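You operate a simulated robot arm through the tools that you are given. There is no shell and no other tool. Be economical: measure what you need, move in short steps, check, and stop when the job is done.

You are at the controls of a simulated robot arm. One attempt, no reset.

Task
Bring the small rack up after its move: all three lamps green.
Fine: shut the latches of bay one, bay two and the thin unit, then switch the thin unit on.

It is judged by the outcome, as a careful person would: the job done as asked, and still so three seconds after it is handed in. It fails if anything else is knocked over, pushed out of place, dropped, spilled or broken.

Robot
A 6-joint arm with a two-finger parallel gripper, fixed in place. Base frame: the origin is at the foot of the arm, x ahead of it, y to its left, z up. Units: mm, degrees, N and s.
Its first joint turns from -66.0 to 66.0 degrees. Payload 2.7 kg.
The TCP is the grasp point between the finger pads, 23 mm short of the fingertips. In the tool frame z runs along the fingers and y along their closing line. The gripper opens to 94 mm. The fingers are 38 mm wide and 10 mm thick; the gripper's body (54 by 96 mm) begins 39 mm behind the TCP.
Orientation is that of the tool frame in the base frame, as [roll, pitch, yaw] about the fixed x, y, z axes, in that order (R = Rz(yaw) Ry(pitch) Rx(roll)). With the fingers straight down and closing along the base's y, the tool's x points along the base's -x, its y along +y and its z along -z.

Tools
- The arm moves only by the tool jog_arm. Its argument "plan" is a list of rows, each a list of 3 entries, a list of its own where there are three numbers: the shift along the base's x, y, z in mm, then the turn, a rotation vector about the base's x, y, z in degrees, then the gripper command, from -1 (fully open) to 1 (shut), values between in proportion. In form: [[[tx, ty, tz], [rx, ry, rz], fingers], ...]. A call has 1 to 20 rows; each row shifts and turns the commanded pose from where the row before left it. Each row takes 0.2 s and may step no farther than 50 mm and 8.6 degrees from the row before; otherwise, or with a gripper value out of range, the whole call is refused. Where a pose cannot be reached the arm comes as near as it can. A force on the tool above 50 N (or 10 N above the force at the start of the call, whichever is more), or a blocked arm, ends the call early, and 0.2 s more pass. Each finger travels about 45 mm/s and halts on what it meets, pressing with about 24 N; the grip force reading is that of the motor and also rises with nothing between the fingers. The clock runs only during rows and for 0.2 s after the last one: add rows that do not move to give the fingers time. It gives the time, the measured TCP pose, the force on the tool (base axes), the opening and the grip force at its end, in the units of the frame above (readings bear some noise), and new pictures: "views" is both (left out), scene, wrist or none.
- Cameras (640 x 400 px; columns grow to the right, rows downward): "scene" is fixed at [89.8, -435.6, 1419.7]; the picture's right is [0.68, -0.73, 0.00], its down [-0.32, -0.30, -0.90] and it looks along [0.65, 0.61, -0.44] (base axes); focal length 306 px, centre (320, 200). "wrist" rides on the gripper at [-39, 0, -44] in the tool frame; the picture's right is [0.00, -1.00, 0.00], its down [0.97, 0.00, -0.24] and it looks along [0.24, 0.00, 0.97] (tool axes); focal length 218 px, centre (320, 200). There is no depth. A picture from a camera that has moved, and an enlarged one, comes with that camera's place and axes in the base frame and with its lens.
- zoom(camera, box): a new picture of the part [left, top, right, bottom] of that camera's present view, enlarged. It takes no simulated time.
- job_done(): hands the job in; it is judged then, once.

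Go step by step. Nothing tells you positions but the pictures and the camera data: compare them with the known pose of the tool, close in by small moves and look again before you grip or let go. The budget is 120 turns and 170 pictures, counting those below and the enlarged ones. Unless the task says otherwise, let go and move clear before handing in, and close with one line.

The tools are called after "Call:" as name(argument=value, ...) on one line, values as JSON. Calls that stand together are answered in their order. jog_arm: Moves the arm, as the interface text tells. Its arguments: {"type":"object","properties":{"plan":{"type":"array"},"views":{"type":"string","enum":["both","scene","wrist","none"]}},"required":["plan"]} The other tools are called the same way: zoom (camera, box) takes an enlarged picture of a part of a camera's view; job_done () hands the job in.

At the start:

```text
time_s: 0.0
tool_pos: [357.1, -33.0, 1314.4]
ee_rot: [180.0, 0.0, 180.0]
wrist_force: [0.3, 0.0, -0.2]
grip_width: 94.0
grasp_force: 0.0
```

scene: 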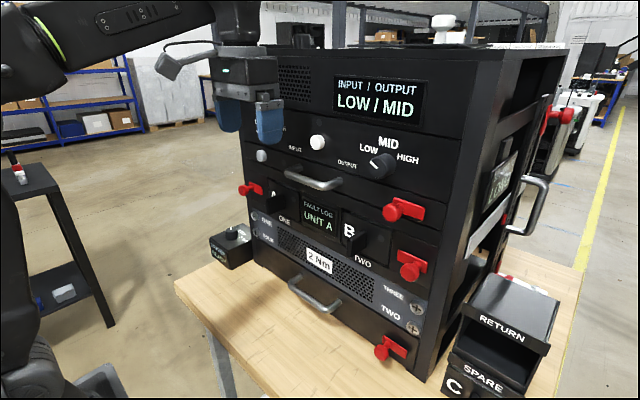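
wrist: 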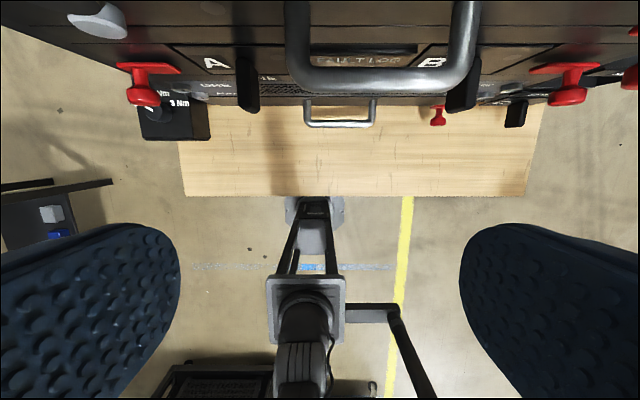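

I see a rack facing the arm, with red latches, module handles, labels and a small display. I'll enlarge the views to read the labels before moving.

Call:
zoom(camera="scene", box=[230, 120, 450, 260])

Call:
zoom(camera="scene", box=[230, 200, 450, 370])

Call:
zoom(camera="scene", box=[420, 60, 640, 400])

Call:
zoom(camera="wrist", box=[60, 0, 640, 140])

```text
2.86 times, centred on (340, 190) of scene
camera zoom: at [89.8, -435.6, 1419.7], right [0.68, -0.73, 0.0], down [-0.32, -0.3, -0.9], along [0.65, 0.61, -0.44], focal length 873 px, centre (263, 229)
```

zoom: 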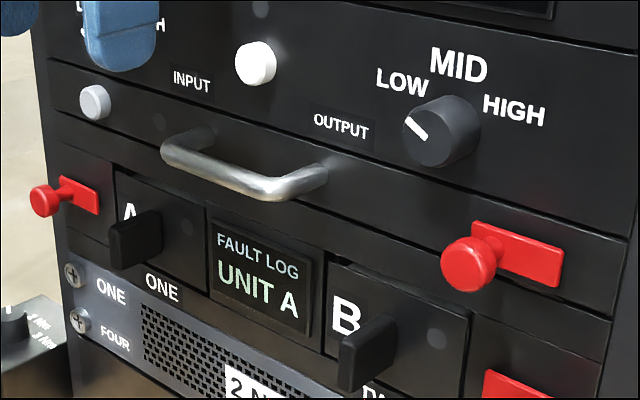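

```text
2.35 times, centred on (340, 285) of scene
camera zoom: at [89.8, -435.6, 1419.7], right [0.68, -0.73, 0.0], down [-0.32, -0.3, -0.9], along [0.65, 0.61, -0.44], focal length 719 px, centre (273, 0)
```

zoom: 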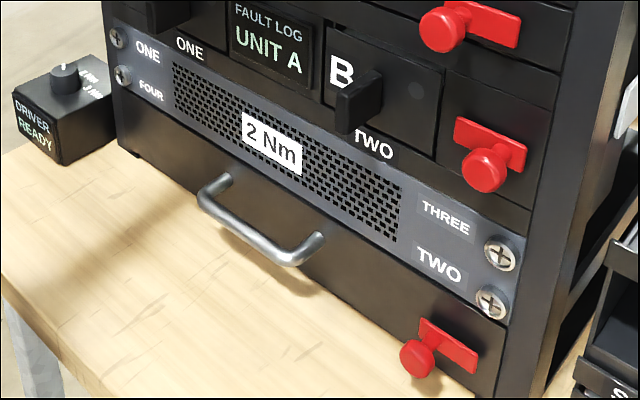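

```text
1.18 times, centred on (530, 230) of scene
camera zoom: at [89.8, -435.6, 1419.7], right [0.68, -0.73, 0.0], down [-0.32, -0.3, -0.9], along [0.65, 0.61, -0.44], focal length 360 px, centre (73, 165)
```

zoom: 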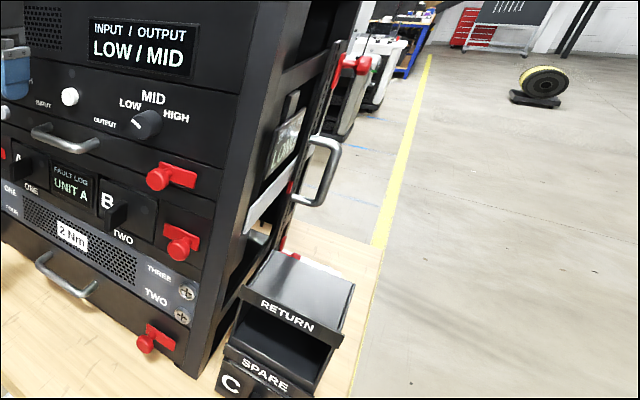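

```text
1.10 times, centred on (350, 70) of wrist
camera zoom: at [396.3, -33.4, 1358.5], right [0.0, -1.0, 0.0], down [-0.97, 0.0, 0.24], along [-0.24, 0.0, -0.97], focal length 241 px, centre (287, 343)
```

zoom: 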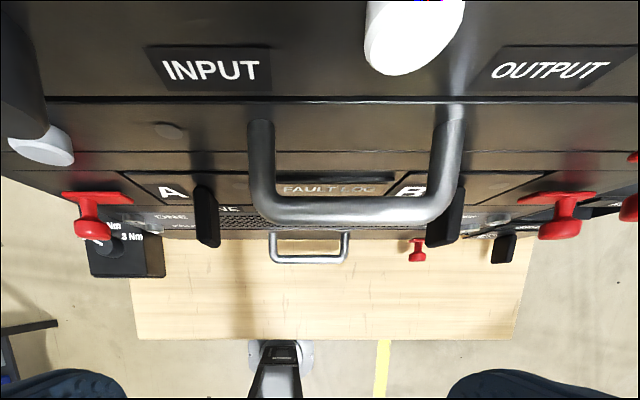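

The latch knobs are at about x=447: bay one at (447, 148, 1118), bay two at (447, -286, 1118), the thin unit near (447, -244, 1206). I'll back off and tilt the tool forward so the wrist camera faces the panel.

Call:
jog_arm(plan=[[[-10, 0, 0], [0, -8.5, 0], -1], [[-10, 0, 0], [0, -8.5, 0], -1], [[-10, 0, 0], [0, -8.5, 0], -1], [[-10, 0, 0], [0, -8.5, 0], -1], [[-10, 0, 0], [0, -8.5, 0], -1], [[-10, 0, 0], [0, -8.5, 0], -1], [[0, 0, 0], [0, -8.5, 0], -1], [[0, 0, 0], [0, -8.5, 0], -1], [[0, 0, 0], [0, -8.5, 0], -1], [[0, 0, 0], [0, -8.5, 0], -1], [[0, 0, 0], [0, -5, 0], -1]])

```text
time_s: 2.4
tool_pos: [295.9, -34.2, 1314.8]
ee_rot: [180.0, 84.9, -179.9]
wrist_force: [0.2, 0.0, 0.5]
grip_width: 94.0
grasp_force: 0.0
out of reach, approached as far as the arm can: row 11
camera wrist: at [256.7, -33.3, 1357.2], right [0.0, -1.0, 0.0], down [-0.32, 0.0, -0.95], along [0.95, 0.0, -0.32], focal length 218 px, centre (320, 200)
```

scene: 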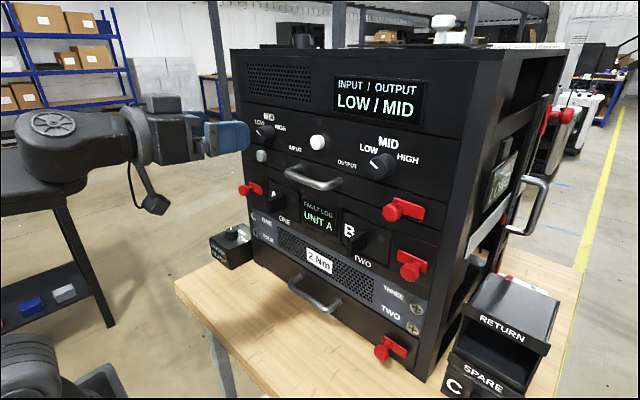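
wrist: 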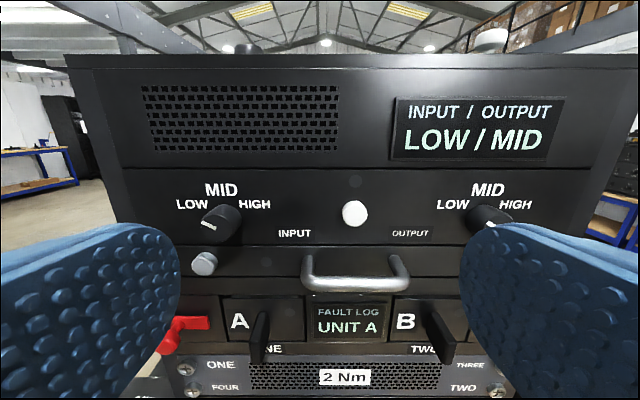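

From the front, the thin unit is the slim panel with the handle, with its push knob at left. I'll lower the arm in front of bay one's latch for a closer look.

Call:
jog_arm(plan=[[[0, 30, -25], [0, 0, 0], -1], [[0, 30, -25], [0, 0, 0], -1], [[0, 30, -25], [0, 0, 0], -1], [[0, 30, -25], [0, 0, 0], -1], [[0, 30, -25], [0, 0, 0], -1], [[0, 30, -25], [0, 0, 0], -1], [[0, 0, 0], [0, 0, 0], -1]])

Call:
zoom(camera="wrist", box=[180, 100, 460, 300])

```text
time_s: 4.0
tool_pos: [268.9, 23.4, 1297.5]
ee_rot: [179.9, 84.8, 179.8]
wrist_force: [-0.9, -0.5, -0.2]
grip_width: 94.1
grasp_force: 0.1
out of reach, approached as far as the arm can: row 1, 2, 3, 4, 5, 6
camera wrist: at [228.6, 23.1, 1340.2], right [0.0, -1.0, 0.0], down [-0.33, 0.0, -0.94], along [0.94, 0.0, -0.33], focal length 218 px, centre (320, 200)
```

scene: 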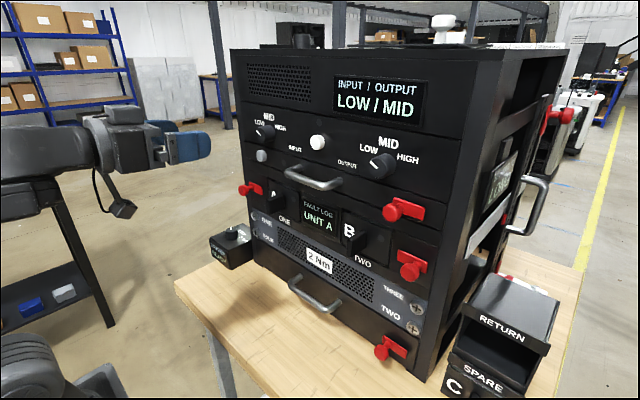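
wrist: 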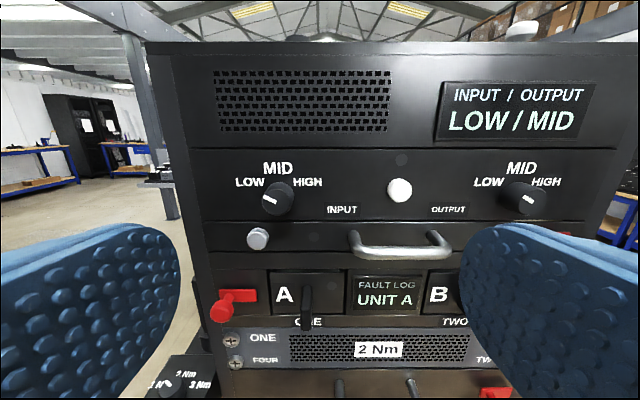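

```text
2.00 times, centred on (320, 200) of wrist
camera zoom: at [228.6, 23.1, 1340.2], right [0.0, -1.0, 0.0], down [-0.33, 0.0, -0.94], along [0.94, 0.0, -0.33], focal length 436 px, centre (320, 200)
```

zoom: 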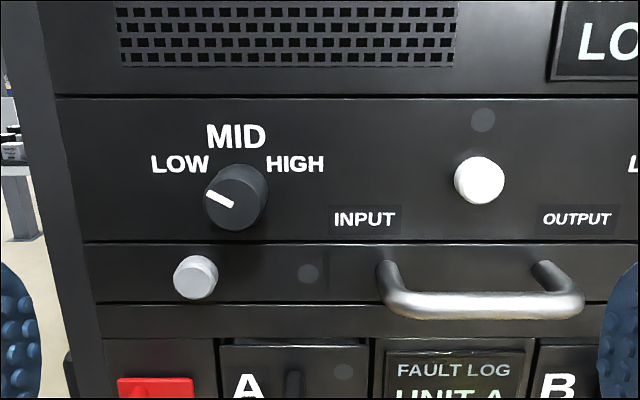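

Call:
zoom(camera="wrist", box=[190, 230, 330, 330])

Call:
jog_arm(plan=[[[0, 0, 0], [0, 8, 0], -1], [[0, 0, 0], [0, 8, 0], -1], [[0, 0, 0], [0, 8, 0], -1], [[0, 0, 0], [0, 8, 0], -1], [[0, 0, 0], [0, 8, 0], -1]])

```text
4.00 times, centred on (260, 280) of wrist
camera zoom: at [228.6, 23.1, 1340.2], right [0.0, -1.0, 0.0], down [-0.33, 0.0, -0.94], along [0.94, 0.0, -0.33], focal length 873 px, centre (560, -120)
```

zoom: 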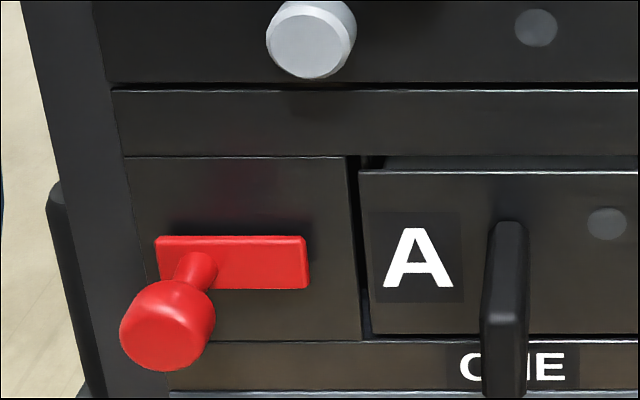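

```text
time_s: 5.2
tool_pos: [259.8, 2.0, 1296.3]
ee_rot: [179.7, 44.9, 180.0]
wrist_force: [-1.1, 0.8, 0.4]
grip_width: 93.9
grasp_force: 0.0
out of reach, approached as far as the arm can: row 4, 5
camera wrist: at [257.0, 2.7, 1354.1], right [0.0, -1.0, 0.0], down [-0.86, 0.0, -0.52], along [0.52, 0.01, -0.86], focal length 218 px, centre (320, 200)
```

scene: 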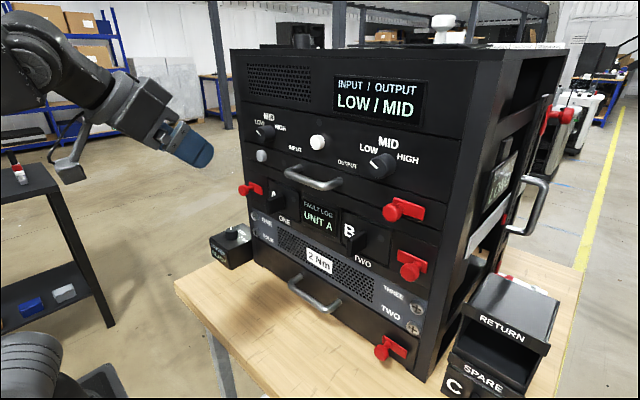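
wrist: 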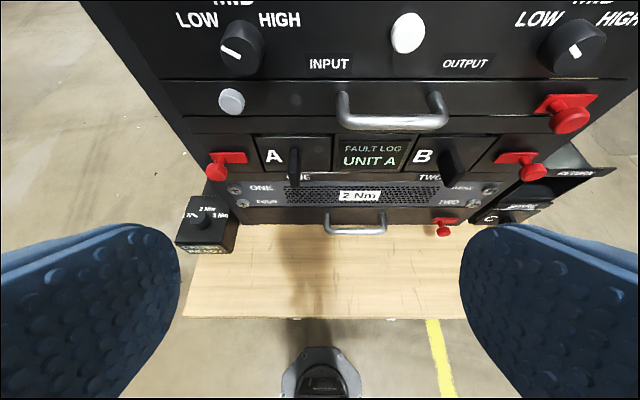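

Call:
zoom(camera="wrist", box=[400, 70, 640, 240])

Call:
zoom(camera="wrist", box=[180, 70, 320, 220])

Call:
zoom(camera="scene", box=[360, 180, 450, 240])

Call:
zoom(camera="scene", box=[360, 240, 450, 300])

```text
2.35 times, centred on (520, 155) of wrist
camera zoom: at [257.0, 2.7, 1354.1], right [0.0, -1.0, 0.0], down [-0.86, 0.0, -0.52], along [0.52, 0.01, -0.86], focal length 514 px, centre (-151, 306)
```

zoom: 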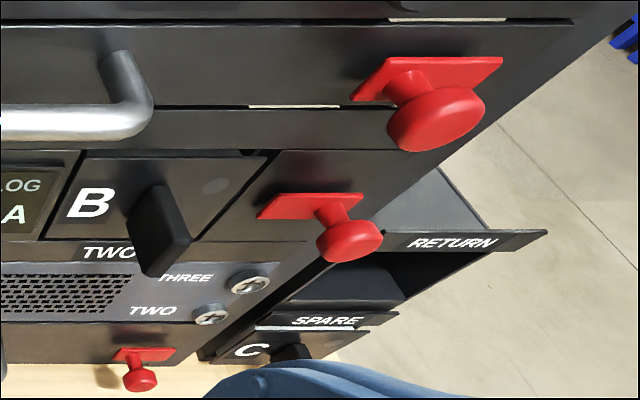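

```text
2.67 times, centred on (250, 145) of wrist
camera zoom: at [257.0, 2.7, 1354.1], right [0.0, -1.0, 0.0], down [-0.86, 0.0, -0.52], along [0.52, 0.01, -0.86], focal length 582 px, centre (507, 347)
```

zoom: 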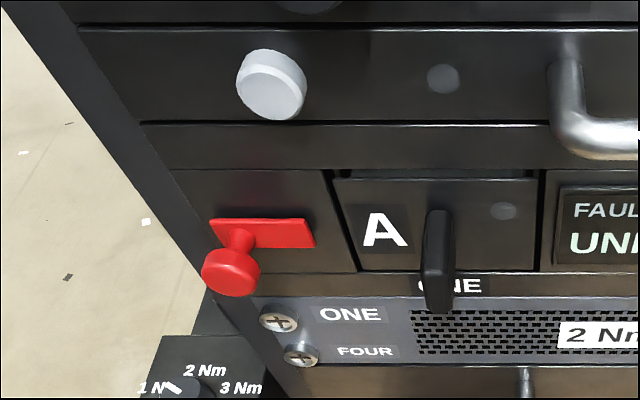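

```text
6.67 times, centred on (405, 210) of scene
camera zoom: at [89.8, -435.6, 1419.7], right [0.68, -0.73, 0.0], down [-0.32, -0.3, -0.9], along [0.65, 0.61, -0.44], focal length 2037 px, centre (-247, 133)
```

zoom: 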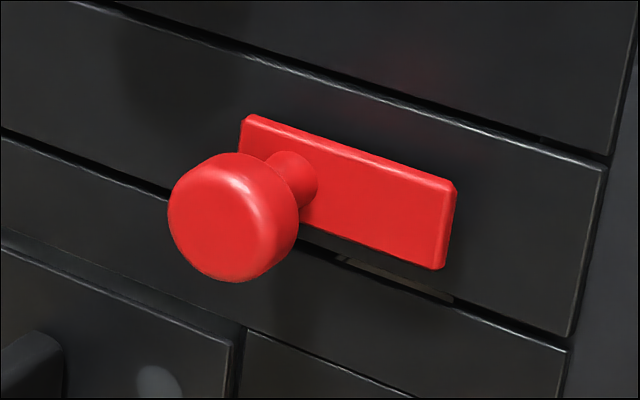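

```text
6.67 times, centred on (405, 270) of scene
camera zoom: at [89.8, -435.6, 1419.7], right [0.68, -0.73, 0.0], down [-0.32, -0.3, -0.9], along [0.65, 0.61, -0.44], focal length 2037 px, centre (-247, -267)
```

zoom: 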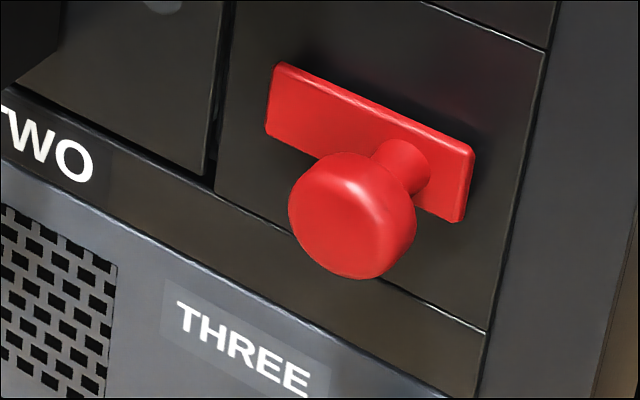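

The latches are sliding bolts: the knobs stand about 30 mm out from a face at x≈475. Bay one's bolt slides toward module A (-y), bay two's toward B (+y), and the thin unit's toward the right post (-y). I'll approach bay one's knob with the fingers tilted.

Call:
jog_arm(plan=[[[24, 29, -19], [0, 0, 0], -1], [[24, 29, -19], [0, 0, 0], -1], [[24, 29, -19], [0, 0, 0], -1], [[24, 29, -19], [0, 0, 0], -1], [[24, 29, -19], [0, 0, 0], -1], [[0, 0, 0], [0, 0, 0], -1]])

```text
time_s: 6.6
tool_pos: [352.3, 8.3, 1184.6]
ee_rot: [179.3, 45.1, 179.9]
wrist_force: [1.0, 0.4, 0.0]
grip_width: 94.1
grasp_force: 0.0
out of reach, approached as far as the arm can: row 1, 2, 3, 4, 5
camera wrist: at [348.9, 7.4, 1242.6], right [0.01, -1.0, -0.01], down [-0.85, 0.0, -0.52], along [0.52, 0.01, -0.85], focal length 218 px, centre (320, 200)
```

scene: 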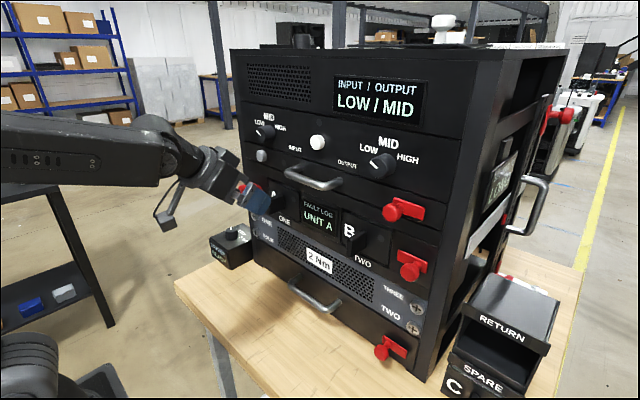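
wrist: 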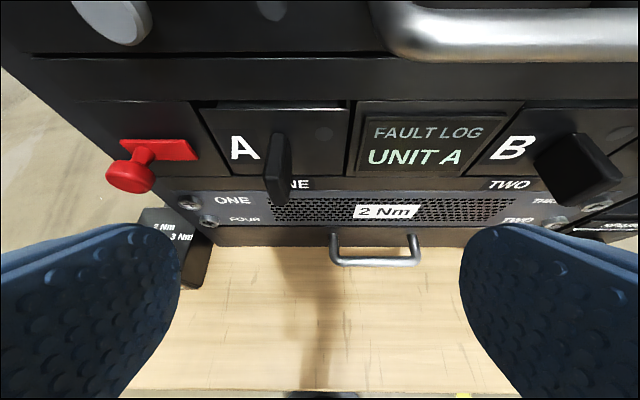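

Call:
jog_arm(plan=[[[0, 20, 0], [0, 0, 0], -1], [[0, 0, 0], [0, 0, 0], -1]], views="none")

```text
time_s: 7.2
tool_pos: [349.4, 8.3, 1182.4]
ee_rot: [179.4, 45.1, 180.0]
wrist_force: [0.6, 1.1, -0.7]
grip_width: 94.2
grasp_force: 0.2
out of reach, approached as far as the arm can: row 1
```

Sideways travel is blocked with the tool heading fixed, so I'll try turning the heading along the arm's radial direction at the same time.

Call:
jog_arm(plan=[[[0, 20, 0], [0, 0, 4], -1], [[0, 20, 0], [0, 0, 4], -1], [[0, 0, 0], [0, 0, 0], -1]], views="none")

```text
time_s: 8.0
tool_pos: [349.7, 47.8, 1180.8]
ee_rot: [179.9, 44.8, -172.0]
wrist_force: [-0.4, 0.7, 1.2]
grip_width: 93.9
grasp_force: 0.1
```

That works: the heading must stay near radial. I'll go to a standoff in front of bay one's knob and narrow the fingers to about 50 mm.

Call:
jog_arm(plan=[[[10, 21, -6], [0, 0, 3], -0.06], [[10, 21, -6], [0, 0, 3], -0.06], [[10, 21, -6], [0, 0, 3], -0.06], [[16, 20, -7], [0, 0, 1.5], -0.06], [[0, 0, 0], [0, 0, 0], -0.06]])

```text
time_s: 9.2
tool_pos: [394.4, 129.5, 1156.8]
ee_rot: [180.0, 45.0, -161.5]
wrist_force: [0.5, 0.0, -0.9]
grip_width: 49.8
grasp_force: 0.1
camera wrist: at [392.0, 128.6, 1216.3], right [0.32, -0.95, 0.0], down [-0.81, -0.27, -0.52], along [0.49, 0.16, -0.86], focal length 218 px, centre (320, 200)
```

scene: 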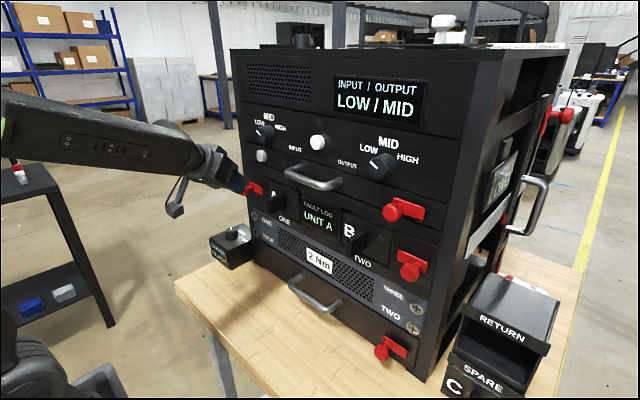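
wrist: 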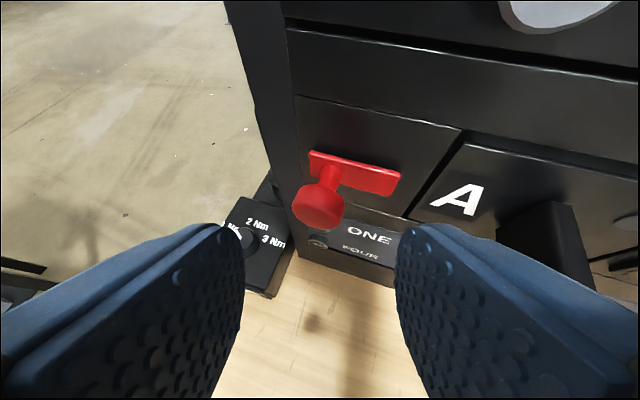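

Knob is centred between the fingers, estimate confirmed. Advancing along the tool axis.

Call:
jog_arm(plan=[[[12, 4, -11], [0, 0, 0], -0.06], [[12, 5, -11], [0, 0, 0], -0.06], [[10, 4, -11], [0, 0, 0], -0.06], [[0, 0, 0], [0, 0, 0], -0.06]])

```text
time_s: 10.2
tool_pos: [430.1, 143.1, 1122.6]
ee_rot: [179.9, 45.0, -161.5]
wrist_force: [-0.9, -0.5, 0.4]
grip_width: 49.8
grasp_force: 0.0
camera wrist: at [427.1, 142.6, 1180.7], right [0.32, -0.95, 0.0], down [-0.81, -0.27, -0.52], along [0.49, 0.16, -0.86], focal length 218 px, centre (320, 200)
```

scene: 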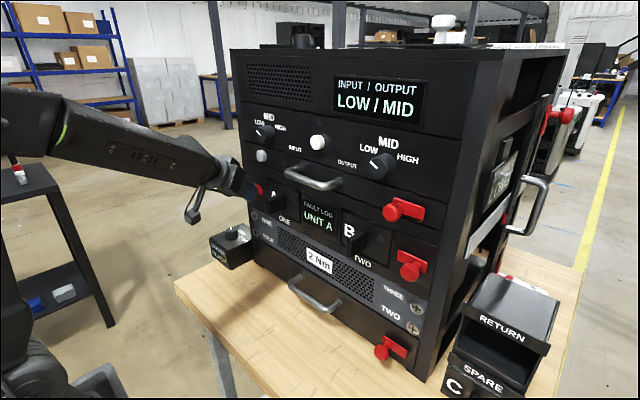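
wrist: 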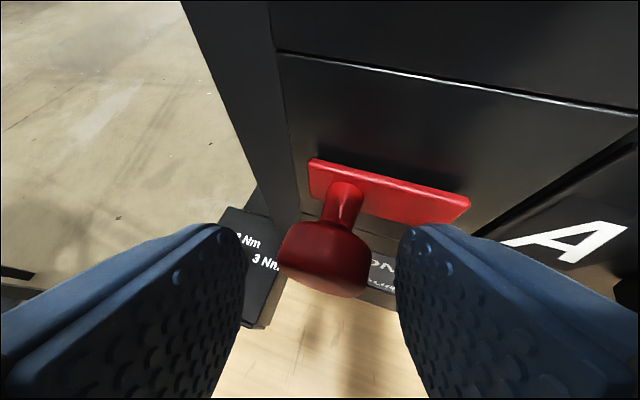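

The knob head sits between the fingertips. I'll close in on it and slide it toward module A.

Call:
jog_arm(plan=[[[0, 0, 0], [0, 0, 0], 0.35], [[0, 0, 0], [0, 0, 0], 0.35], [[0, -6, 0], [0, 0, -0.7], 0.35], [[0, -6, 0], [0, 0, -0.7], 0.35], [[0, -5, 0], [0, 0, -0.7], 0.35], [[0, 0, 0], [0, 0, 0], 0.35]])

```text
time_s: 11.6
tool_pos: [429.7, 127.5, 1123.3]
ee_rot: [-179.9, 44.9, -163.7]
wrist_force: [0.0, 0.6, 0.5]
grip_width: 31.0
grasp_force: 0.8
camera wrist: at [427.0, 126.1, 1181.6], right [0.28, -0.96, 0.0], down [-0.82, -0.24, -0.52], along [0.49, 0.15, -0.86], focal length 218 px, centre (320, 200)
```

scene: 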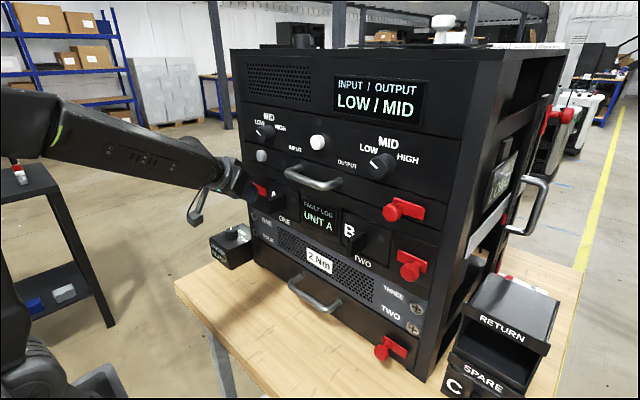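
wrist: 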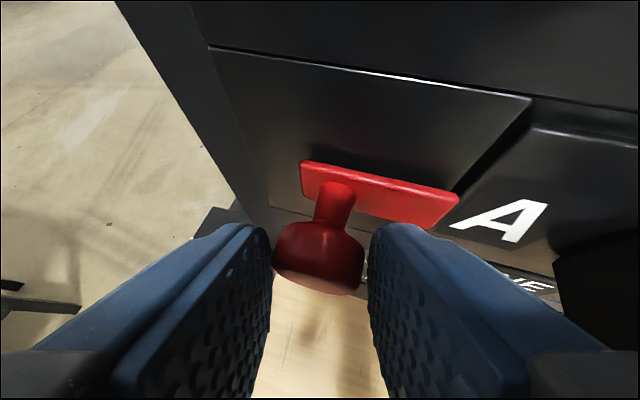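

The bolt slides freely and its end is now at the module's edge. Continuing.

Call:
jog_arm(plan=[[[0, -5, 0], [0, 0, -0.7], 0.35], [[0, -5, 0], [0, 0, -0.7], 0.35], [[0, -5, 0], [0, 0, -0.7], 0.35], [[0, -4, 0], [0, 0, -0.5], 0.35], [[0, 0, 0], [0, 0, 0], 0.35]])

```text
time_s: 12.8
tool_pos: [428.1, 111.9, 1123.1]
ee_rot: [-180.0, 44.9, -165.8]
wrist_force: [9.2, 41.1, 0.3]
grip_width: 47.0
grasp_force: 18.7
camera wrist: at [425.7, 111.0, 1181.3], right [0.24, -0.97, 0.0], down [-0.83, -0.21, -0.52], along [0.5, 0.13, -0.86], focal length 218 px, centre (320, 200)
```

scene: 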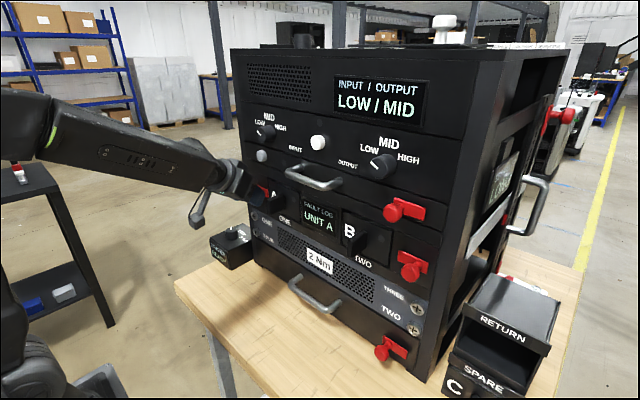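
wrist: 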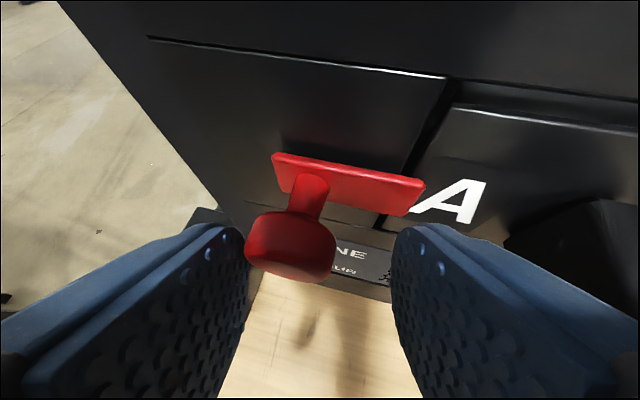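

The bolt stopped with 41 N of force. I need to see whether that's the end stop or module A standing proud, so I'll ease off and zoom in.

Call:
jog_arm(plan=[[[0, 4, 0], [0, 0, 0.3], 0.0], [[0, 3, 0], [0, 0, 0.3], 0.0], [[-10, -2, 10], [0, 0, 0], -0.06], [[-15, -4, 15], [0, 0, 0], -0.06], [[-15, -4, 15], [0, 0, 0], -0.06]])

Call:
zoom(camera="wrist", box=[260, 60, 640, 300])

Call:
zoom(camera="scene", box=[230, 160, 390, 270])

```text
time_s: 14.0
tool_pos: [387.7, 104.3, 1161.8]
ee_rot: [179.8, 44.9, -165.6]
wrist_force: [-0.1, 0.3, 0.6]
grip_width: 49.8
grasp_force: 0.1
camera wrist: at [385.4, 103.3, 1220.8], right [0.25, -0.97, 0.0], down [-0.83, -0.21, -0.52], along [0.5, 0.13, -0.86], focal length 218 px, centre (320, 200)
```

scene: 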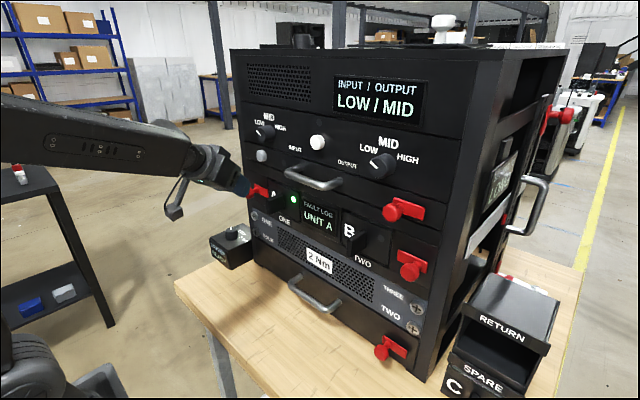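
wrist: 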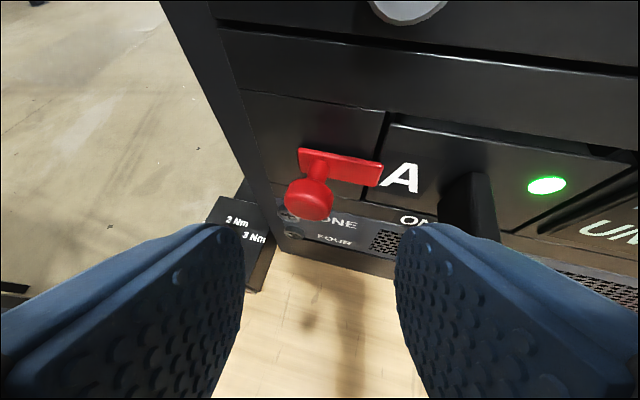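

```text
1.67 times, centred on (450, 180) of wrist
camera zoom: at [385.4, 103.3, 1220.8], right [0.25, -0.97, 0.0], down [-0.83, -0.21, -0.52], along [0.5, 0.13, -0.86], focal length 364 px, centre (103, 233)
```

zoom: 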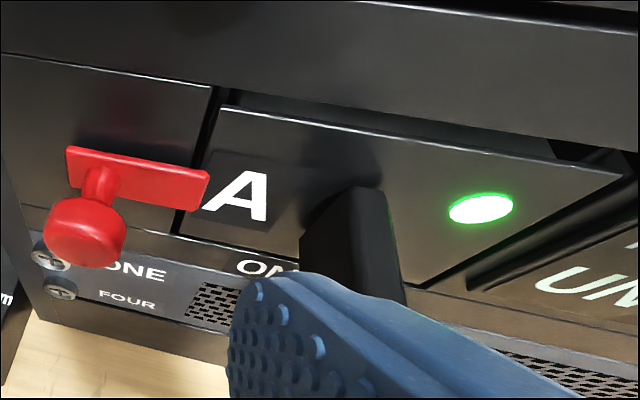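

```text
3.64 times, centred on (310, 215) of scene
camera zoom: at [89.8, -435.6, 1419.7], right [0.68, -0.73, 0.0], down [-0.32, -0.3, -0.9], along [0.65, 0.61, -0.44], focal length 1111 px, centre (356, 146)
```

zoom: 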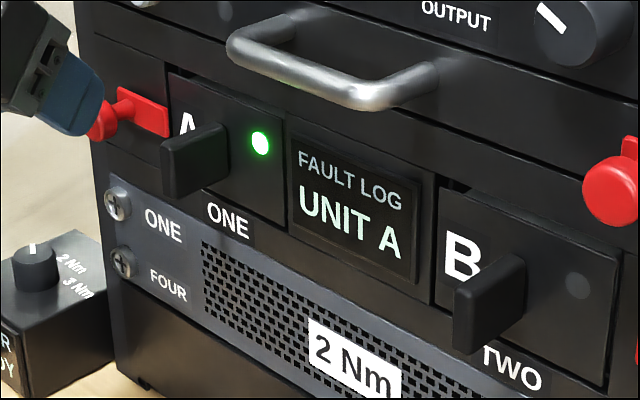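

Module A's lamp turned green. Next is bay two: I'll retreat, close the fingers and sweep across to the right side.

Call:
jog_arm(plan=[[[-40, -10, 18], [0, 0, 0], -0.06], [[0, -40, 0], [0, 0, -6.1], 0.5], [[0, -40, 0], [0, 0, -6.1], 1], [[0, -40, 0], [0, 0, -6.1], 1], [[0, -40, 0], [0, 0, -6.1], 1], [[0, -40, 0], [0, 0, -6.1], 1], [[0, -40, 0], [0, 0, -6.1], 1], [[0, -40, 0], [0, 0, -6.1], 1], [[0, -40, 0], [0, 0, -6.1], 1], [[0, 0, 0], [0, 0, 0], 1]])

```text
time_s: 16.2
tool_pos: [341.7, -232.7, 1176.9]
ee_rot: [179.4, 45.2, 145.5]
wrist_force: [0.3, 0.1, 0.8]
grip_width: 0.2
grasp_force: 23.4
out of reach, approached as far as the arm can: row 9
camera wrist: at [338.5, -230.2, 1234.9], right [-0.56, -0.83, -0.01], down [-0.71, 0.48, -0.52], along [0.43, -0.29, -0.86], focal length 218 px, centre (320, 200)
```

scene: 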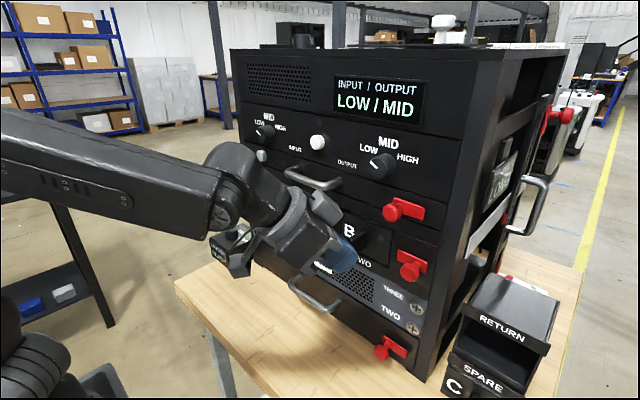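
wrist: 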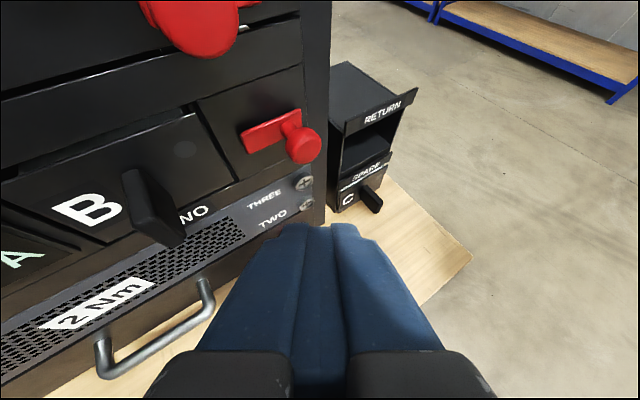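

Bay two's knob is visible ahead. I'll bring the closed fingertips to just right of it.

Call:
jog_arm(plan=[[[18, -26, -8], [0, 0, -1], 1], [[18, -26, -12], [0, 0, -1], 1], [[18, -20, -16], [0, 0, 0], 1], [[14, -10, -10], [0, 0, 0], 1], [[0, 0, 0], [0, 0, 0], 1]])

```text
time_s: 17.4
tool_pos: [411.4, -315.2, 1131.0]
ee_rot: [179.9, 45.0, 143.6]
wrist_force: [-1.1, 0.0, -0.4]
grip_width: 0.2
grasp_force: 23.5
camera wrist: at [408.6, -312.4, 1188.7], right [-0.59, -0.81, 0.0], down [-0.69, 0.51, -0.52], along [0.42, -0.31, -0.86], focal length 218 px, centre (320, 200)
```

scene: 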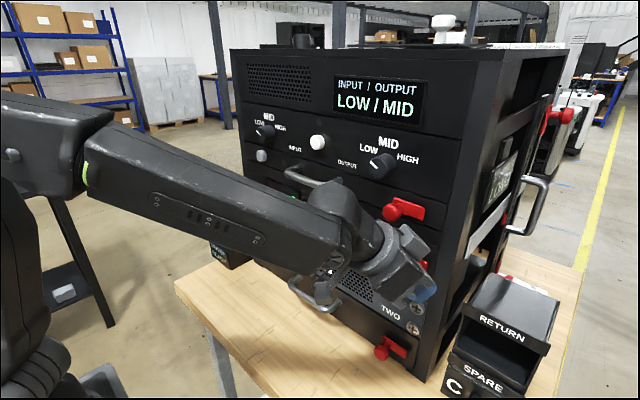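
wrist: 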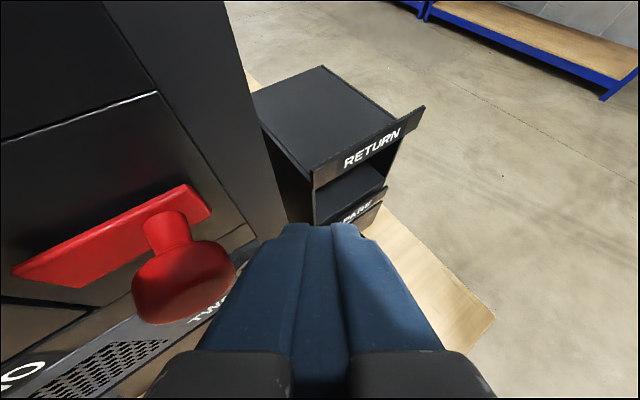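

Call:
jog_arm(plan=[[[10, 1, -8], [0, 0, 0], 1], [[0, 6, 0], [0, 0, 0.6], 1], [[0, 6, 0], [0, 0, 0.6], 1], [[0, 6, 0], [0, 0, 0.6], 1], [[0, 4, 0], [0, 0, 0.4], 1], [[0, 0, 0], [0, 0, 0], 1]])

```text
time_s: 18.8
tool_pos: [419.9, -291.0, 1125.3]
ee_rot: [-180.0, 45.0, 145.7]
wrist_force: [-2.0, -1.3, -1.7]
grip_width: 0.0
grasp_force: 24.2
camera wrist: at [417.9, -289.1, 1183.4], right [-0.56, -0.83, 0.0], down [-0.71, 0.48, -0.51], along [0.43, -0.29, -0.86], focal length 218 px, centre (320, 200)
```

scene: 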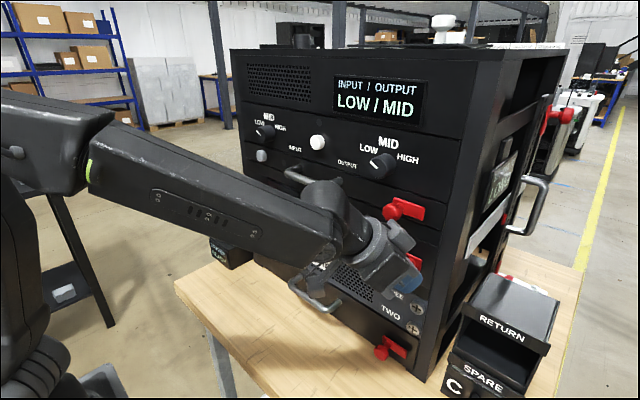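
wrist: 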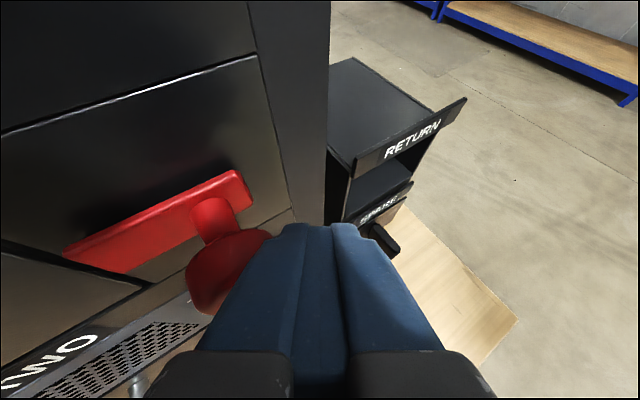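

Call:
jog_arm(plan=[[[0, 5, 0], [0, 0, 0.5], 1], [[0, 5, 0], [0, 0, 0.5], 1], [[0, 5, 0], [0, 0, 0.5], 1], [[0, 0, 0], [0, 0, 0], 1]])

```text
time_s: 19.8
tool_pos: [420.8, -279.3, 1127.0]
ee_rot: [180.0, 45.2, 147.0]
wrist_force: [1.6, -32.5, -0.1]
grip_width: 0.0
grasp_force: 23.6
camera wrist: at [419.3, -276.8, 1184.1], right [-0.54, -0.84, 0.0], down [-0.72, 0.46, -0.52], along [0.44, -0.28, -0.85], focal length 218 px, centre (320, 200)
```

scene: 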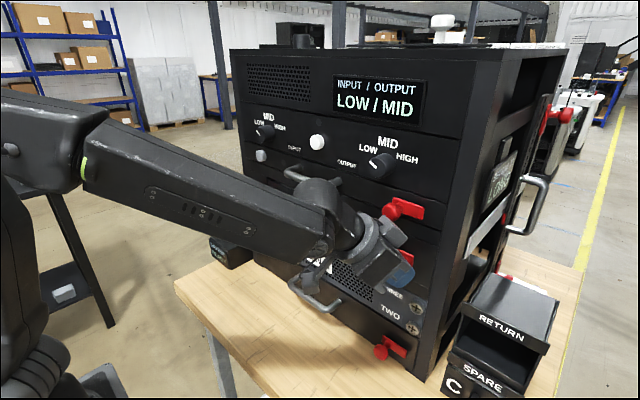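
wrist: 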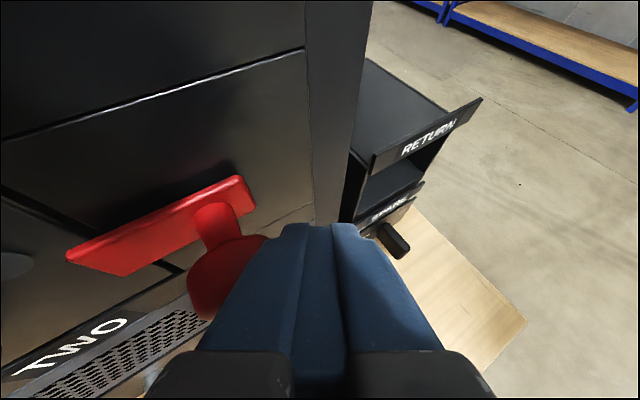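

Force is 32 N but B's lamp isn't lit yet and the bolt only just crosses the edge. I'll check for interference before pushing more.

Call:
zoom(camera="scene", box=[310, 190, 450, 310])

Call:
zoom(camera="wrist", box=[0, 150, 320, 350])

```text
3.33 times, centred on (380, 250) of scene
camera zoom: at [89.9, -436.7, 1419.4], right [0.68, -0.73, 0.0], down [-0.32, -0.3, -0.9], along [0.65, 0.61, -0.44], focal length 1018 px, centre (120, 33)
```

zoom: 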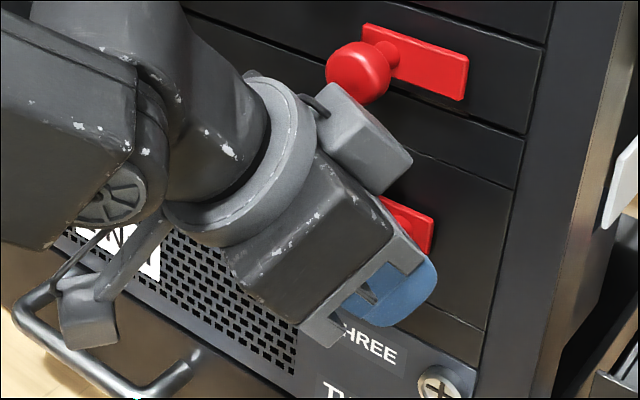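

```text
2.00 times, centred on (160, 250) of wrist
camera zoom: at [419.3, -276.8, 1184.1], right [-0.54, -0.84, 0.0], down [-0.72, 0.46, -0.52], along [0.44, -0.28, -0.85], focal length 436 px, centre (640, 100)
```

zoom: 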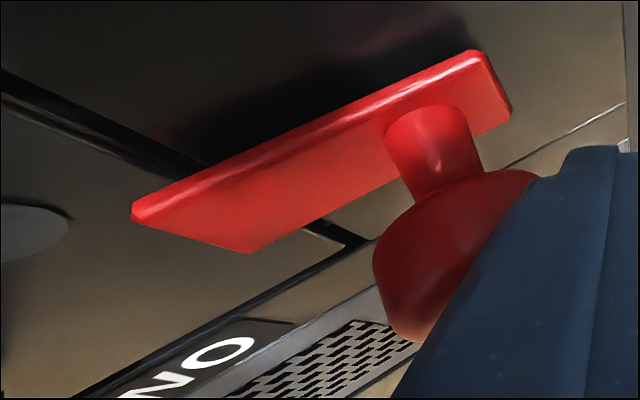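

Call:
jog_arm(plan=[[[0, 3, 0], [0, 0, 0.3], 1], [[0, 0, 0], [0, 0, 0], 1]], views="wrist")

```text
time_s: 20.3
tool_pos: [419.9, -277.3, 1126.6]
ee_rot: [-179.8, 45.5, 147.0]
wrist_force: [-1.4, -11.0, -2.9]
grip_width: 0.0
grasp_force: 24.0
stopped in row 2: the force on the tool passed its limit (the readings are from after the stop); the commanded pose is now the measured one
camera wrist: at [417.7, -276.0, 1184.4], right [-0.55, -0.84, 0.0], down [-0.71, 0.46, -0.52], along [0.44, -0.29, -0.85], focal length 218 px, centre (320, 200)
```

wrist: 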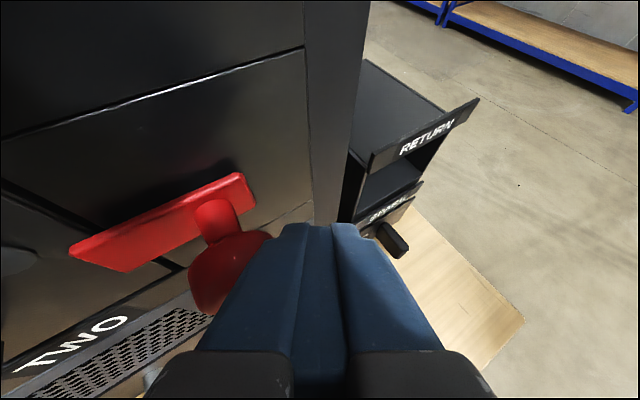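

It's firmly stopped. I'll back out and look at bay two from a clear position.

Call:
jog_arm(plan=[[[0, -6, 0], [0, 0, -0.5], 1], [[-16, 6, 14], [0, 0, 0], 1], [[-30, 14, 20], [0, 0, 0], 1], [[-35, 20, 20], [0, 0, 0], 1], [[0, 0, 0], [0, 0, 0], 1]])

Call:
zoom(camera="wrist", box=[0, 50, 340, 260])

```text
time_s: 21.5
tool_pos: [340.3, -243.4, 1179.0]
ee_rot: [-179.9, 45.3, 146.7]
wrist_force: [0.4, 0.1, -0.9]
grip_width: 0.0
grasp_force: 24.1
camera wrist: at [336.8, -240.6, 1237.9], right [-0.55, -0.83, 0.0], down [-0.71, 0.47, -0.52], along [0.44, -0.29, -0.85], focal length 218 px, centre (320, 200)
```

scene: 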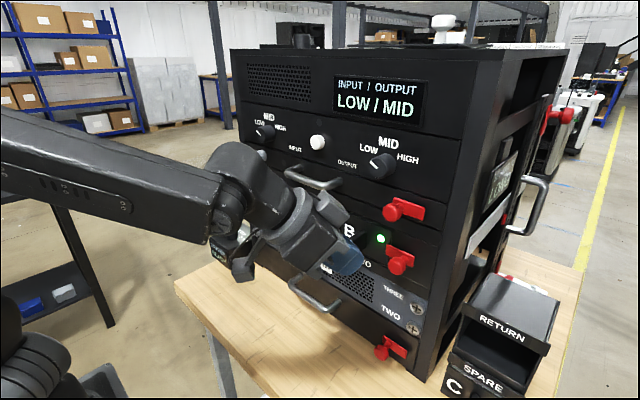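
wrist: 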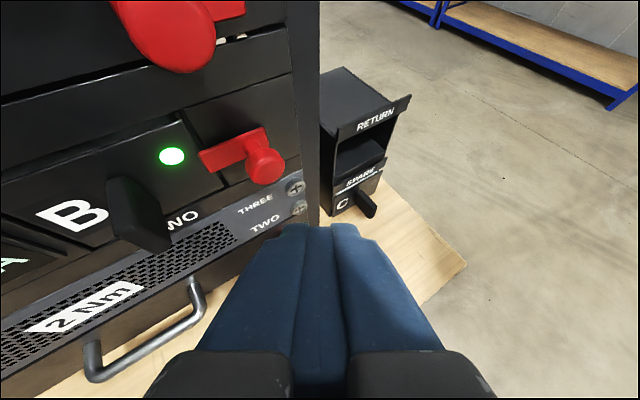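

```text
1.88 times, centred on (170, 155) of wrist
camera zoom: at [336.8, -240.6, 1237.9], right [-0.55, -0.83, 0.0], down [-0.71, 0.47, -0.52], along [0.44, -0.29, -0.85], focal length 411 px, centre (602, 285)
```

zoom: 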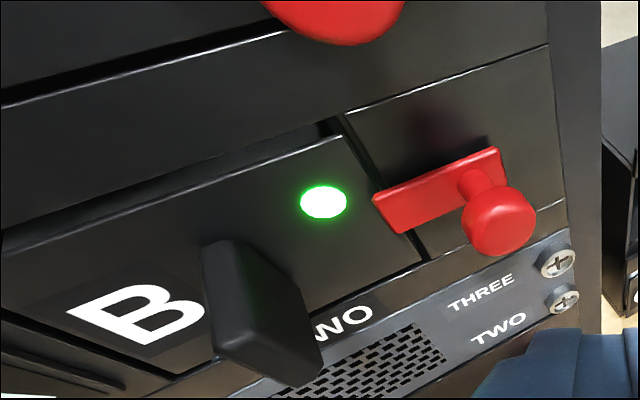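

B's lamp is green too. Now the thin unit's latch at about (442, -246, 1208): I'll rise for a closer look at it.

Call:
jog_arm(plan=[[[-5, 5, 35], [0, 0, 0], 0.4], [[-5, 5, 35], [0, 0, 0], 0.4], [[0, 0, 0], [0, 0, 0], 0.4]])

Call:
zoom(camera="wrist", box=[120, 20, 380, 220])

Call:
zoom(camera="scene", box=[350, 160, 470, 240])

```text
time_s: 22.3
tool_pos: [326.5, -239.0, 1249.2]
ee_rot: [179.8, 45.6, 146.7]
wrist_force: [-0.1, 0.9, -0.3]
grip_width: 28.0
grasp_force: 0.0
out of reach, approached as far as the arm can: row 2
camera wrist: at [323.2, -236.1, 1307.1], right [-0.55, -0.84, 0.0], down [-0.71, 0.47, -0.53], along [0.44, -0.28, -0.85], focal length 218 px, centre (320, 200)
```

scene: 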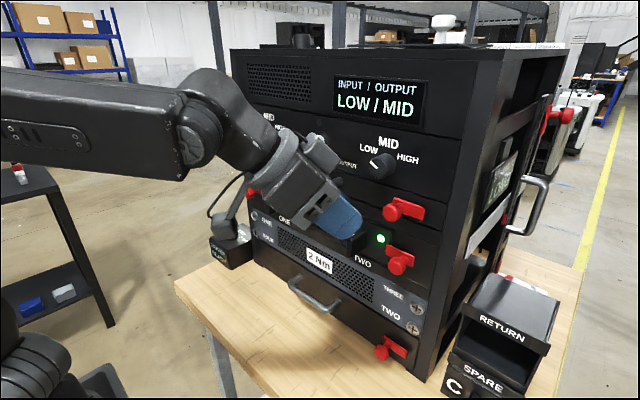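
wrist: 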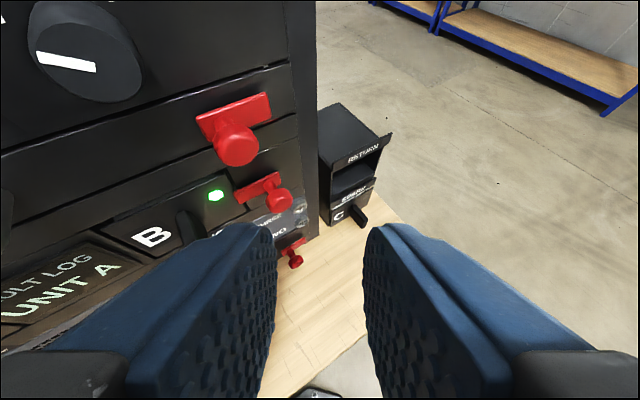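

```text
2.00 times, centred on (250, 120) of wrist
camera zoom: at [323.2, -236.1, 1307.1], right [-0.55, -0.84, 0.0], down [-0.71, 0.47, -0.53], along [0.44, -0.28, -0.85], focal length 436 px, centre (460, 360)
```

zoom: 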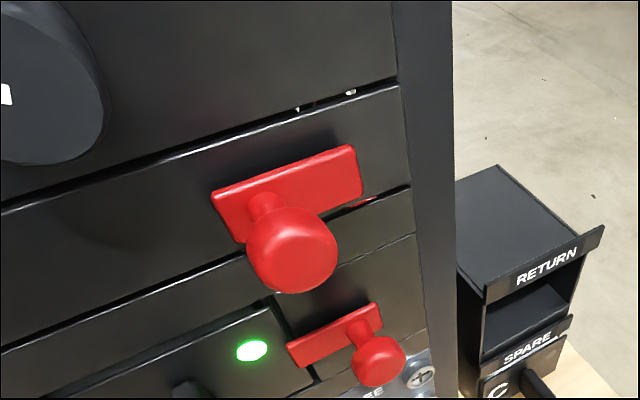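

```text
5.00 times, centred on (410, 200) of scene
camera zoom: at [89.8, -435.6, 1419.7], right [0.68, -0.73, 0.0], down [-0.32, -0.3, -0.9], along [0.65, 0.61, -0.44], focal length 1528 px, centre (-130, 200)
```

zoom: 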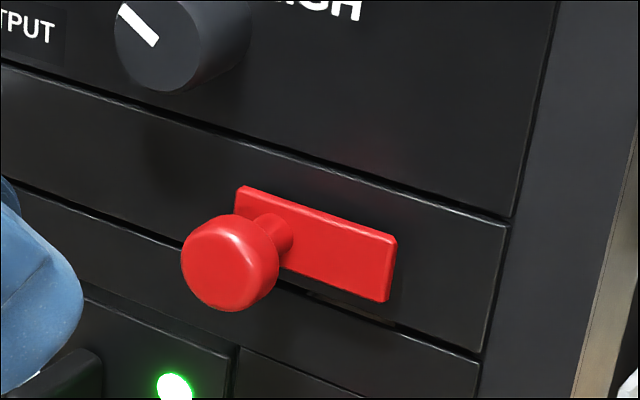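

The thin unit's bolt slides right onto the post. I'll go to a standoff in front of its knob with the fingers open to about 50 mm.

Call:
jog_arm(plan=[[[16, 5, -1], [0, 0, 1], -0.06], [[16, 5, -1], [0, 0, 1], -0.06], [[16, 5, -1], [0, 0, 1], -0.06], [[16, 3, 0], [0, 0, 1], -0.06], [[0, 0, 0], [0, 0, 0], -0.06]])

```text
time_s: 23.5
tool_pos: [374.4, -238.3, 1236.4]
ee_rot: [179.6, 45.6, 150.8]
wrist_force: [0.2, -0.1, -0.4]
grip_width: 49.9
grasp_force: 0.0
out of reach, approached as far as the arm can: row 1, 2, 3, 4
camera wrist: at [371.6, -236.2, 1295.1], right [-0.49, -0.87, 0.0], down [-0.74, 0.42, -0.53], along [0.46, -0.25, -0.85], focal length 218 px, centre (320, 200)
```

scene: 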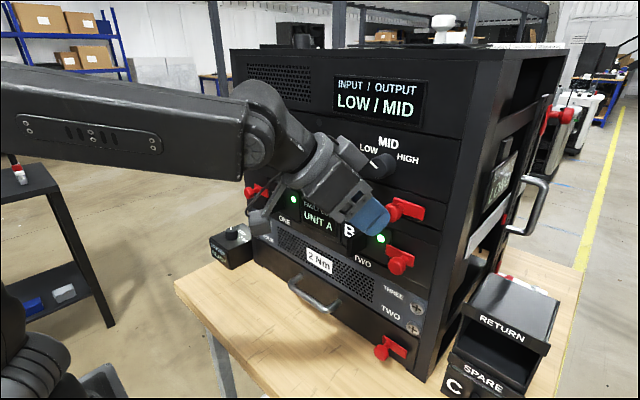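
wrist: 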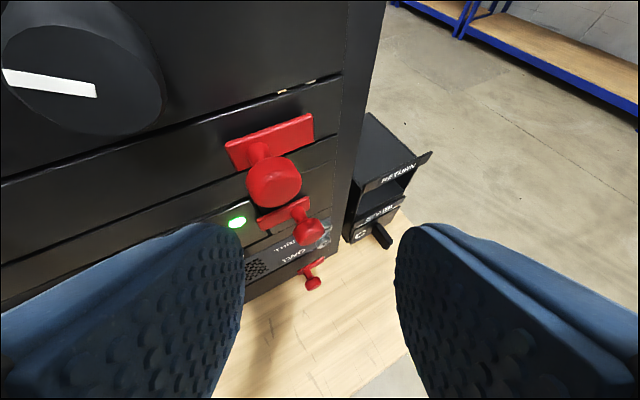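

Call:
jog_arm(plan=[[[9, 9, 4], [0, 0, 0], -0.06], [[10, 8, 4], [0, 0, 0], -0.06], [[0, 0, 0], [0, 0, 0], -0.06]])

```text
time_s: 24.3
tool_pos: [374.1, -237.9, 1237.3]
ee_rot: [179.6, 45.7, 150.6]
wrist_force: [0.3, 0.4, -0.8]
grip_width: 49.8
grasp_force: 0.1
out of reach, approached as far as the arm can: row 1, 2
camera wrist: at [372.4, -236.1, 1295.9], right [-0.49, -0.87, -0.01], down [-0.74, 0.41, -0.53], along [0.46, -0.25, -0.85], focal length 218 px, centre (320, 200)
```

scene: 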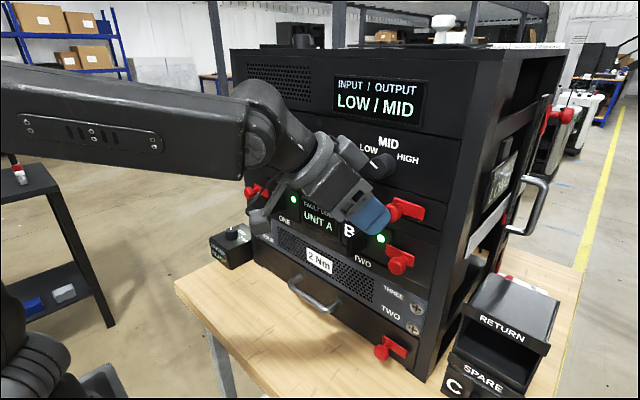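
wrist: 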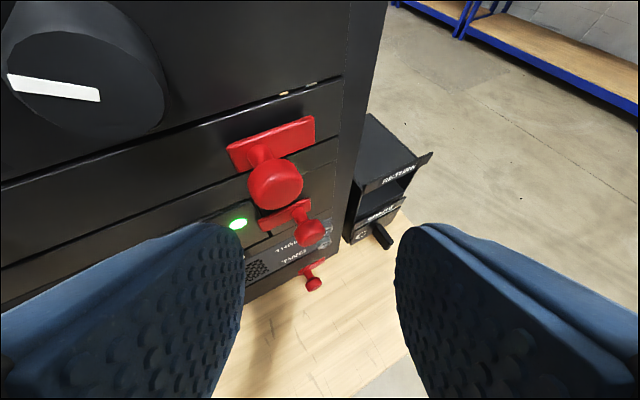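

The arm balks here, likely a wrist joint limit. I'll try a steeper tool tilt.

Call:
jog_arm(plan=[[[0, 0, 0], [2.5, 4.4, 0], -0.06], [[0, 0, 0], [2.5, 4.4, 0], -0.06], [[8, 6, 3], [0, 0, 0], -0.06], [[0, 0, 0], [0, 0, 0], -0.06]], views="none")

```text
time_s: 25.3
tool_pos: [349.3, -263.3, 1225.4]
ee_rot: [178.8, 36.0, 150.6]
wrist_force: [0.4, 0.4, 0.4]
grip_width: 49.9
grasp_force: 0.0
out of reach, approached as far as the arm can: row 1, 2, 3
```

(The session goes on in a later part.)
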